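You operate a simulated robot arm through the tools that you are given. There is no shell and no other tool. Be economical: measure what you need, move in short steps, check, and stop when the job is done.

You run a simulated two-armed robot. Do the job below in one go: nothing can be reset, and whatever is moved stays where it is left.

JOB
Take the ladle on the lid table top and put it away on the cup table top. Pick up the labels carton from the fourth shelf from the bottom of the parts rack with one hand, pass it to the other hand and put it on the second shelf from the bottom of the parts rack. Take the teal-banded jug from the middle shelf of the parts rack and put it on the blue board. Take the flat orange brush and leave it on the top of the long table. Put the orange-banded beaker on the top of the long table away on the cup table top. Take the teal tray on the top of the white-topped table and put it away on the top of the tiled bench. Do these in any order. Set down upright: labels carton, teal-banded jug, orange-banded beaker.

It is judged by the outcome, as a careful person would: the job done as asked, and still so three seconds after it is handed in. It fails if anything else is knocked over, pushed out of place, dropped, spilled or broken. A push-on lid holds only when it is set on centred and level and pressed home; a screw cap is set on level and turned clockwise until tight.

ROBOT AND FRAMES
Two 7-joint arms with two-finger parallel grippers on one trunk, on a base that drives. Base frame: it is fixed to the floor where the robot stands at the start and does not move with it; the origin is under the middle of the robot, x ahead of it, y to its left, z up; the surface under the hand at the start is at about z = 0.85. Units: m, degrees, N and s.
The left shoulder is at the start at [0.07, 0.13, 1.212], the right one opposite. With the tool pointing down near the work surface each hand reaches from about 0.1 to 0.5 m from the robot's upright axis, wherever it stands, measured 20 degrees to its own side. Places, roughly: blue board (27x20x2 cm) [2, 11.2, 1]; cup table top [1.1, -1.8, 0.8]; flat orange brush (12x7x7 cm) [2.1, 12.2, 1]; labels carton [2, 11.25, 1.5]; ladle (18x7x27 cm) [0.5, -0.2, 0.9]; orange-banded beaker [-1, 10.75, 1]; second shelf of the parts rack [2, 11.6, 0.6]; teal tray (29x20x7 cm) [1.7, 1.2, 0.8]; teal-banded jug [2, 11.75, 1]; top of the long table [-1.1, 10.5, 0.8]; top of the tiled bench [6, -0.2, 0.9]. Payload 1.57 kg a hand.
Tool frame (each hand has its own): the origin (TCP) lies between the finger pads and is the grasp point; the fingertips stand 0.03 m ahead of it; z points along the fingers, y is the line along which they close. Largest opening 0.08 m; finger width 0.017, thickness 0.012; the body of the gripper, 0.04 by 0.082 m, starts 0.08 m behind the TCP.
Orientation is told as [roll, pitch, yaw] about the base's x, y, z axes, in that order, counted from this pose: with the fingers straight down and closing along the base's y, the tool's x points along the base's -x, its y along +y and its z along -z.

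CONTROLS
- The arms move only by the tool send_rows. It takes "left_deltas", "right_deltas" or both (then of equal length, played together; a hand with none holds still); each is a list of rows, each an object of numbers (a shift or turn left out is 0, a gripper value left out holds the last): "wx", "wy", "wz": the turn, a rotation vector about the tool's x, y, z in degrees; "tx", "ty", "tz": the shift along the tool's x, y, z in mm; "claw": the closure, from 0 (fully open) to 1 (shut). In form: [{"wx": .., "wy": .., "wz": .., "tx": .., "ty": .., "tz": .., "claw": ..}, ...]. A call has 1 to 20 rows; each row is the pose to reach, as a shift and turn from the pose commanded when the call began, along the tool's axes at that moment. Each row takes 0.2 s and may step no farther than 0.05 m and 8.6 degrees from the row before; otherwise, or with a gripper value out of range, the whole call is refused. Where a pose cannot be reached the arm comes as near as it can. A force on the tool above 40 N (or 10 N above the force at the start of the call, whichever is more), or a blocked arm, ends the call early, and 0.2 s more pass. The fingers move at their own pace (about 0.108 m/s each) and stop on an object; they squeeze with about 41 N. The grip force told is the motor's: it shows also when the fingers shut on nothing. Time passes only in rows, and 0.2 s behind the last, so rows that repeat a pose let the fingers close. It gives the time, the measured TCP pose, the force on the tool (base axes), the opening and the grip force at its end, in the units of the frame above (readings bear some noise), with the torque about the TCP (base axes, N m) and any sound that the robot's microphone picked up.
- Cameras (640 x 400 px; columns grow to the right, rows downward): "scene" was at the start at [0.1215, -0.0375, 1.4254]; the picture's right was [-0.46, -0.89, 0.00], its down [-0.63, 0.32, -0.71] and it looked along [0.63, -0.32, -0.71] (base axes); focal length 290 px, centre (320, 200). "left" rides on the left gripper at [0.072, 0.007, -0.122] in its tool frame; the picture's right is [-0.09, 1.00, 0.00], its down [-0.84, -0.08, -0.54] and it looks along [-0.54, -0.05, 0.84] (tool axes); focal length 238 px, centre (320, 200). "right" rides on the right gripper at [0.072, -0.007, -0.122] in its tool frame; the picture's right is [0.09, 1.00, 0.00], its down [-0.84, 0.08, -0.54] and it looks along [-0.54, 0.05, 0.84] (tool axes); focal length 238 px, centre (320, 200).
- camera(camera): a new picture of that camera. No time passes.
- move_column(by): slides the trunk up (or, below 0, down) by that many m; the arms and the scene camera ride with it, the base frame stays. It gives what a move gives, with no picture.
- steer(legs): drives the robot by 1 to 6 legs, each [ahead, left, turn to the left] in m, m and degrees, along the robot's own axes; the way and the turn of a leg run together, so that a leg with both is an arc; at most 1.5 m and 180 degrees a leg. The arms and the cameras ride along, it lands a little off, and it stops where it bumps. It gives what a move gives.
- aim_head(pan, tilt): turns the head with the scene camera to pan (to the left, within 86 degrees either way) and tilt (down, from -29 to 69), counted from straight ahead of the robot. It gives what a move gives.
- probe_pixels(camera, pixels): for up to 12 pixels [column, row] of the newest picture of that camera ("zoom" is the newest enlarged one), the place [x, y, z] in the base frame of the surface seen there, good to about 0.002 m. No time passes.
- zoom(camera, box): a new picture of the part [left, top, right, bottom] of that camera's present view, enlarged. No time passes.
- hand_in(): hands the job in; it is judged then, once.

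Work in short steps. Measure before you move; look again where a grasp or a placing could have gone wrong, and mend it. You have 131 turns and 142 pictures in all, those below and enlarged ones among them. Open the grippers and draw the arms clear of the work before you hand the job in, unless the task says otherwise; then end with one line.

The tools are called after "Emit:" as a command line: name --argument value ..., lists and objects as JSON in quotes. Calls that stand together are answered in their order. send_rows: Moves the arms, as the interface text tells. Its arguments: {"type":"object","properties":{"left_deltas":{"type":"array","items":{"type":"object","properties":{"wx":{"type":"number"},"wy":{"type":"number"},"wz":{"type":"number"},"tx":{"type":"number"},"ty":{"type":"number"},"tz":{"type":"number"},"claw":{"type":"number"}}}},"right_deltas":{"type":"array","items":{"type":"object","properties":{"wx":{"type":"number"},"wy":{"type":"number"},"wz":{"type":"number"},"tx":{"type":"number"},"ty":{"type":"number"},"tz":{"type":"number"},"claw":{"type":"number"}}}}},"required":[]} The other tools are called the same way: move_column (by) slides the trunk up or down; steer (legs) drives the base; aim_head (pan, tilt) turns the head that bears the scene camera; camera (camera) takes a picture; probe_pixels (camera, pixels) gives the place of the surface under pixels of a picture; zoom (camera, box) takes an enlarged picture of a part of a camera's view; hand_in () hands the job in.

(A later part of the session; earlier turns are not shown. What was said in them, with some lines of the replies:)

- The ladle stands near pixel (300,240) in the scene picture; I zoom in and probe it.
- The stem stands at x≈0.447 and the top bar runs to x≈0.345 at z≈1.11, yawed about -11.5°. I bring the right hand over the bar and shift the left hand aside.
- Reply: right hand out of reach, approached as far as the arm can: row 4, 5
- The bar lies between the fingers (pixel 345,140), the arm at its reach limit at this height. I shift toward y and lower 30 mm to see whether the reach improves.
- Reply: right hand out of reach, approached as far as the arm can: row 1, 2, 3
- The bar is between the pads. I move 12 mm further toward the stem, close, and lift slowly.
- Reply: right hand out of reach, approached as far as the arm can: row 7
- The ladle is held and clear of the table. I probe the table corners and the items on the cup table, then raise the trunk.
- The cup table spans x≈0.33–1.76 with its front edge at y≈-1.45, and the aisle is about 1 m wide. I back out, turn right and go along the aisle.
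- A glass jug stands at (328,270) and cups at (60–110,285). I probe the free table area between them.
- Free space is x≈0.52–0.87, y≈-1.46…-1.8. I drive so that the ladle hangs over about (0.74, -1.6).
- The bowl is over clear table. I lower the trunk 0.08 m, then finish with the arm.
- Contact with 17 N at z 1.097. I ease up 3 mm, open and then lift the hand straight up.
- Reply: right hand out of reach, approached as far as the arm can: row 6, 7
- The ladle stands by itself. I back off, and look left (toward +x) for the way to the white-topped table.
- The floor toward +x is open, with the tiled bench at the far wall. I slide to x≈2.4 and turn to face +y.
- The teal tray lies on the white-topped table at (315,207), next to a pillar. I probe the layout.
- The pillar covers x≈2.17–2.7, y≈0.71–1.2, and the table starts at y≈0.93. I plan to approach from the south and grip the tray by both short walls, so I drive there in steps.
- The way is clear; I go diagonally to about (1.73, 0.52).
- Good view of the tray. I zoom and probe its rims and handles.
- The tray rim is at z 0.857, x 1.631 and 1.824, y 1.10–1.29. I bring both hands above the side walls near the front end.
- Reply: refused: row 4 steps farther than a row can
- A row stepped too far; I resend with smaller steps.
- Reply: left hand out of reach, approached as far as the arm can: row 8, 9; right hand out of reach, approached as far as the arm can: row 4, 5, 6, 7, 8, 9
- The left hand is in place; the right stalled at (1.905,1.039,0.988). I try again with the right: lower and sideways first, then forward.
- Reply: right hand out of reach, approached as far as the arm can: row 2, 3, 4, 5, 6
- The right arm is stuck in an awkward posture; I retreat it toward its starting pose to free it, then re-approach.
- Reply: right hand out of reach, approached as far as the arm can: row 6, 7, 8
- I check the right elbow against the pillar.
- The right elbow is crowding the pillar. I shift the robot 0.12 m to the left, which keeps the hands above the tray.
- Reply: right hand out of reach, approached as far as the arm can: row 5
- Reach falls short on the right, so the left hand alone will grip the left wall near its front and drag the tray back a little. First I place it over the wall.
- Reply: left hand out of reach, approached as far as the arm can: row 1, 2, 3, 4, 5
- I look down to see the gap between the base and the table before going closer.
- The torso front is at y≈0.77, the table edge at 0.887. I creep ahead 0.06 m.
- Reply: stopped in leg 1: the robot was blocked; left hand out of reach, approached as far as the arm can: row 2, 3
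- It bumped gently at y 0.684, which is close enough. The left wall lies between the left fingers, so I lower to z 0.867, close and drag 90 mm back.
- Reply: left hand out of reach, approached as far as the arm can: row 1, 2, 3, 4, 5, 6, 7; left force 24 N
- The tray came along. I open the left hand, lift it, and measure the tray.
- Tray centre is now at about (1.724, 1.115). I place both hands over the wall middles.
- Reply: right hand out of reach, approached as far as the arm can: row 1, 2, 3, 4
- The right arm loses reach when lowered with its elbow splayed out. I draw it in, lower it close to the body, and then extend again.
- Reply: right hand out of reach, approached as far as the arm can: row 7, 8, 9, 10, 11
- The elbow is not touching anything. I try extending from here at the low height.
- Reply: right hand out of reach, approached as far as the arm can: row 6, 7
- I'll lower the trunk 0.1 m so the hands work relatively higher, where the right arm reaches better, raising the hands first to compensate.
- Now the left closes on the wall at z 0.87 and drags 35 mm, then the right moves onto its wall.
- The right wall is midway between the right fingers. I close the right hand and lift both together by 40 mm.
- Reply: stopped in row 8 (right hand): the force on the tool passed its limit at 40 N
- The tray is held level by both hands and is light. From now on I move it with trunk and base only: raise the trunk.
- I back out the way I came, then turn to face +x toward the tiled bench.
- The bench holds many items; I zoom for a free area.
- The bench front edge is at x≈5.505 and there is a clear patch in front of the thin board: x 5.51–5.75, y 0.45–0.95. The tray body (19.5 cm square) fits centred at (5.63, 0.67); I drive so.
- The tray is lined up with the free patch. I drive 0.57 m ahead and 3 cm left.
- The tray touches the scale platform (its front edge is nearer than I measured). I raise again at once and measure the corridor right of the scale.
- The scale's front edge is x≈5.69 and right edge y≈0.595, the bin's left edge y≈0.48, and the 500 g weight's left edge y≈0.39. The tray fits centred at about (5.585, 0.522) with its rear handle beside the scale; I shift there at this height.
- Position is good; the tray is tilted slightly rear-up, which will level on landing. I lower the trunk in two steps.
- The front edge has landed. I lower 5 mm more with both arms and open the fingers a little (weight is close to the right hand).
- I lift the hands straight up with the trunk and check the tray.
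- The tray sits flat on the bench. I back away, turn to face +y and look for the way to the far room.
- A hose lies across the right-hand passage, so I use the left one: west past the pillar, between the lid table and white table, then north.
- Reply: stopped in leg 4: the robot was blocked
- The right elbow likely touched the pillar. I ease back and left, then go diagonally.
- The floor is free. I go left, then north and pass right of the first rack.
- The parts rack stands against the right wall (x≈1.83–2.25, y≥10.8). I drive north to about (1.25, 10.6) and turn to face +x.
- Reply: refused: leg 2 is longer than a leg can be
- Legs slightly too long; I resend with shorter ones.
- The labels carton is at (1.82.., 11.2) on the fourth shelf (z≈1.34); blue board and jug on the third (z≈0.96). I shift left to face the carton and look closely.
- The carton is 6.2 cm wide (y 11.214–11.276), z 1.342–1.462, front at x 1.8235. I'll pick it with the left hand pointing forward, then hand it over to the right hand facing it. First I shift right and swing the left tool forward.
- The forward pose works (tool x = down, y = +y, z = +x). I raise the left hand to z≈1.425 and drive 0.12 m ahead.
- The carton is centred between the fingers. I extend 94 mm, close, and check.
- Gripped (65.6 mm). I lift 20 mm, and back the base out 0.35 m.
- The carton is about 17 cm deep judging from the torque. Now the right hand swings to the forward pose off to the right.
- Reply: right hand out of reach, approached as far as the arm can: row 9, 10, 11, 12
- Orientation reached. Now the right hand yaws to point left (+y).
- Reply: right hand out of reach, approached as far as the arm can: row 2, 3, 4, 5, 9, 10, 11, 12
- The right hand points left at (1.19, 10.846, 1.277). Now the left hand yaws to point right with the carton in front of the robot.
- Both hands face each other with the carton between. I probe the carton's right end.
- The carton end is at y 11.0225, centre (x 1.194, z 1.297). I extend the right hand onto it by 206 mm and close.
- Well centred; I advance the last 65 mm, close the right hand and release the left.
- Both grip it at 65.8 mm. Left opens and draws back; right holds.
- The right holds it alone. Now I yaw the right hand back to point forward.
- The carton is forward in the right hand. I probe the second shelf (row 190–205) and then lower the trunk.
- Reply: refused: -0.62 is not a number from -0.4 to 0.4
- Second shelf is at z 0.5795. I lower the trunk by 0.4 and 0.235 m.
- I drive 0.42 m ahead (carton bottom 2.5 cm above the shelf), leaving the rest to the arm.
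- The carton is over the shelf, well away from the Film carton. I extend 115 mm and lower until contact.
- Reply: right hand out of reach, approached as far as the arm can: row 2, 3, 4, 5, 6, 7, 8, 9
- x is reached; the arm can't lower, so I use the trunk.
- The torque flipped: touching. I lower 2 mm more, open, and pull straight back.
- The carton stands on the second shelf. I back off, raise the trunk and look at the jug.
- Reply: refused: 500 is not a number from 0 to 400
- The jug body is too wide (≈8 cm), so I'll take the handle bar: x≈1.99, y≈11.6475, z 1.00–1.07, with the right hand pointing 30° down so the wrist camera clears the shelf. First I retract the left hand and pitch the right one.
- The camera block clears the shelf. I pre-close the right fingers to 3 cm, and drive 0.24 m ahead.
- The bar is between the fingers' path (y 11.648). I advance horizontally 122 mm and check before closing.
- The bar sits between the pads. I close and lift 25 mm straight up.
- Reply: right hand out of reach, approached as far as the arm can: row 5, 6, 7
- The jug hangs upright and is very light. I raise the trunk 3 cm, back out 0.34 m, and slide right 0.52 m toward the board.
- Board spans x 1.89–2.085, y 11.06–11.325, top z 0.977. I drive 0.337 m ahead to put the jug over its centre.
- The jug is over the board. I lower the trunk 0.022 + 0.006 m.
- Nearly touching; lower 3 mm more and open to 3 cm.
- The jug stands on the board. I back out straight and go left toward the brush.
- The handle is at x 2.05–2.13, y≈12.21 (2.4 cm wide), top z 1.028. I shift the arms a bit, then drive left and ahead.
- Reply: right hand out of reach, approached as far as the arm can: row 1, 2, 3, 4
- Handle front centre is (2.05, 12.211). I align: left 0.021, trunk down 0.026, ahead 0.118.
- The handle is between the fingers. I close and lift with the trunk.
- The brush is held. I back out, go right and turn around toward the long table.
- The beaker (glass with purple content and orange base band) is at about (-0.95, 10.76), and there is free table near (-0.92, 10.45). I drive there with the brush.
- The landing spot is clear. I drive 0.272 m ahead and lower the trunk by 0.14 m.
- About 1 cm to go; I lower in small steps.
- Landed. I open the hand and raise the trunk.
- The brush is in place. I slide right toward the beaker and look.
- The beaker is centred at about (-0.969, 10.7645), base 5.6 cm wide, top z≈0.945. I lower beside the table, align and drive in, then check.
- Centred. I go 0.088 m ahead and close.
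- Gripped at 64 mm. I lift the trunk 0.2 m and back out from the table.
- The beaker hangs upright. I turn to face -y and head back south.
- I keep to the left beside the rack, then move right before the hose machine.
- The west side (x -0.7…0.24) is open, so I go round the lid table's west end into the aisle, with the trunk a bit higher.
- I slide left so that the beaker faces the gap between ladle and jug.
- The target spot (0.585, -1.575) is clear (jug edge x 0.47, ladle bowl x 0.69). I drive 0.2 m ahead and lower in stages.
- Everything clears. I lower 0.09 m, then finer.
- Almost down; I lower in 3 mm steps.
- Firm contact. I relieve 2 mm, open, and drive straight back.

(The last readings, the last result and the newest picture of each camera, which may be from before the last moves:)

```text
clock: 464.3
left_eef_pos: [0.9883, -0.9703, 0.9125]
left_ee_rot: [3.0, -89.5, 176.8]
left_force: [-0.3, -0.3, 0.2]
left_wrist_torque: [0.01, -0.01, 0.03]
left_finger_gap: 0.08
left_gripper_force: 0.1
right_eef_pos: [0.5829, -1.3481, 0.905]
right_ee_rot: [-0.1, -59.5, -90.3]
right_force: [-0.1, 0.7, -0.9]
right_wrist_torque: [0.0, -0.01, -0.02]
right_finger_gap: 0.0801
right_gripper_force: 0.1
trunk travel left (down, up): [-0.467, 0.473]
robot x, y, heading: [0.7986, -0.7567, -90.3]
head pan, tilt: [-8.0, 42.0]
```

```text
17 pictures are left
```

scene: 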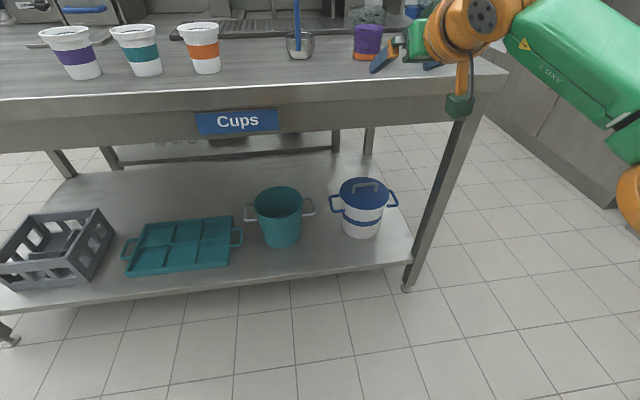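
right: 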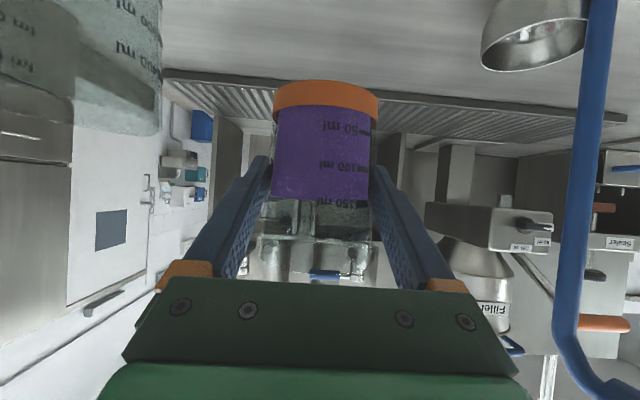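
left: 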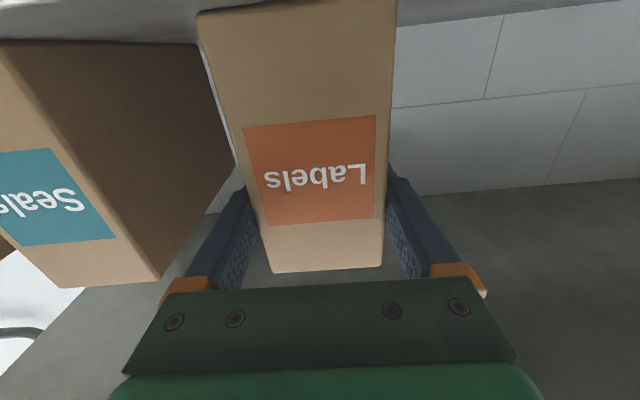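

The beaker stands. I raise the trunk for a final look at the table.

Emit:
move_column --by 0.3

Emit:
aim_head --pan -5 --tilt 35

Emit:
camera --camera "scene"

```text
clock: 467.3
left_eef_pos: [0.9883, -0.9711, 1.2136]
left_ee_rot: [1.2, -89.5, 178.6]
left_force: [-0.1, 0.1, -0.1]
left_wrist_torque: [0.0, 0.01, -0.02]
left_finger_gap: 0.0799
left_gripper_force: 0.1
right_eef_pos: [0.5831, -1.3478, 1.2028]
right_ee_rot: [-0.1, -59.5, -90.3]
right_force: [-0.3, -0.6, -0.4]
right_wrist_torque: [0.0, -0.01, -0.02]
right_finger_gap: 0.0801
right_gripper_force: 0.0
trunk travel left (down, up): [-0.767, 0.173]
robot x, y, heading: [0.8002, -0.7578, -90.3]
head pan, tilt: [-8.0, 42.0]
```

```text
clock: 468.0
left_eef_pos: [0.9895, -0.9701, 1.2129]
left_ee_rot: [0.9, -89.5, 178.9]
left_force: [-1.0, 0.1, 0.0]
left_wrist_torque: [0.02, 0.03, 0.01]
left_finger_gap: 0.0799
left_gripper_force: 0.1
right_eef_pos: [0.5846, -1.3476, 1.2032]
right_ee_rot: [-0.1, -59.5, -90.3]
right_force: [-0.4, -0.4, 0.8]
right_wrist_torque: [-0.01, 0.01, 0.01]
right_finger_gap: 0.0801
right_gripper_force: 0.0
trunk travel left (down, up): [-0.767, 0.173]
robot x, y, heading: [0.7995, -0.7592, -90.2]
head pan, tilt: [-5.0, 35.0]
```

```text
16 pictures are left
```

scene: 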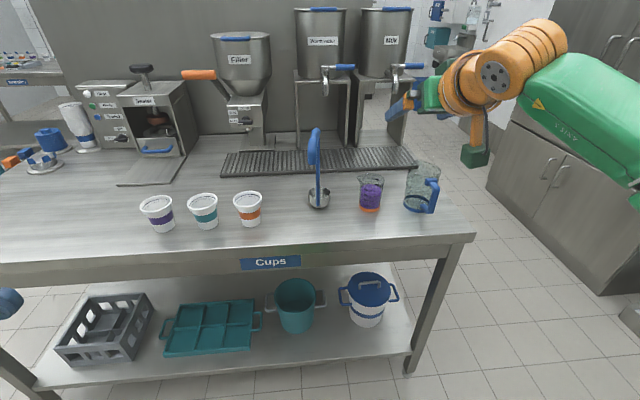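

All six items are placed: the ladle and beaker stand on the cup table, and the hands are empty and clear. I hand the job in.

Emit:
hand_in

```text
The job is handed in.
```

All six items are where you asked, the carton, jug and beaker were set down upright, and the job is handed in. The teal tray's front edge overhangs the tiled bench by about 2 cm, because there was little free space; it lies flat. While lowering it I touched the scale on that bench, and it did not appear to move.
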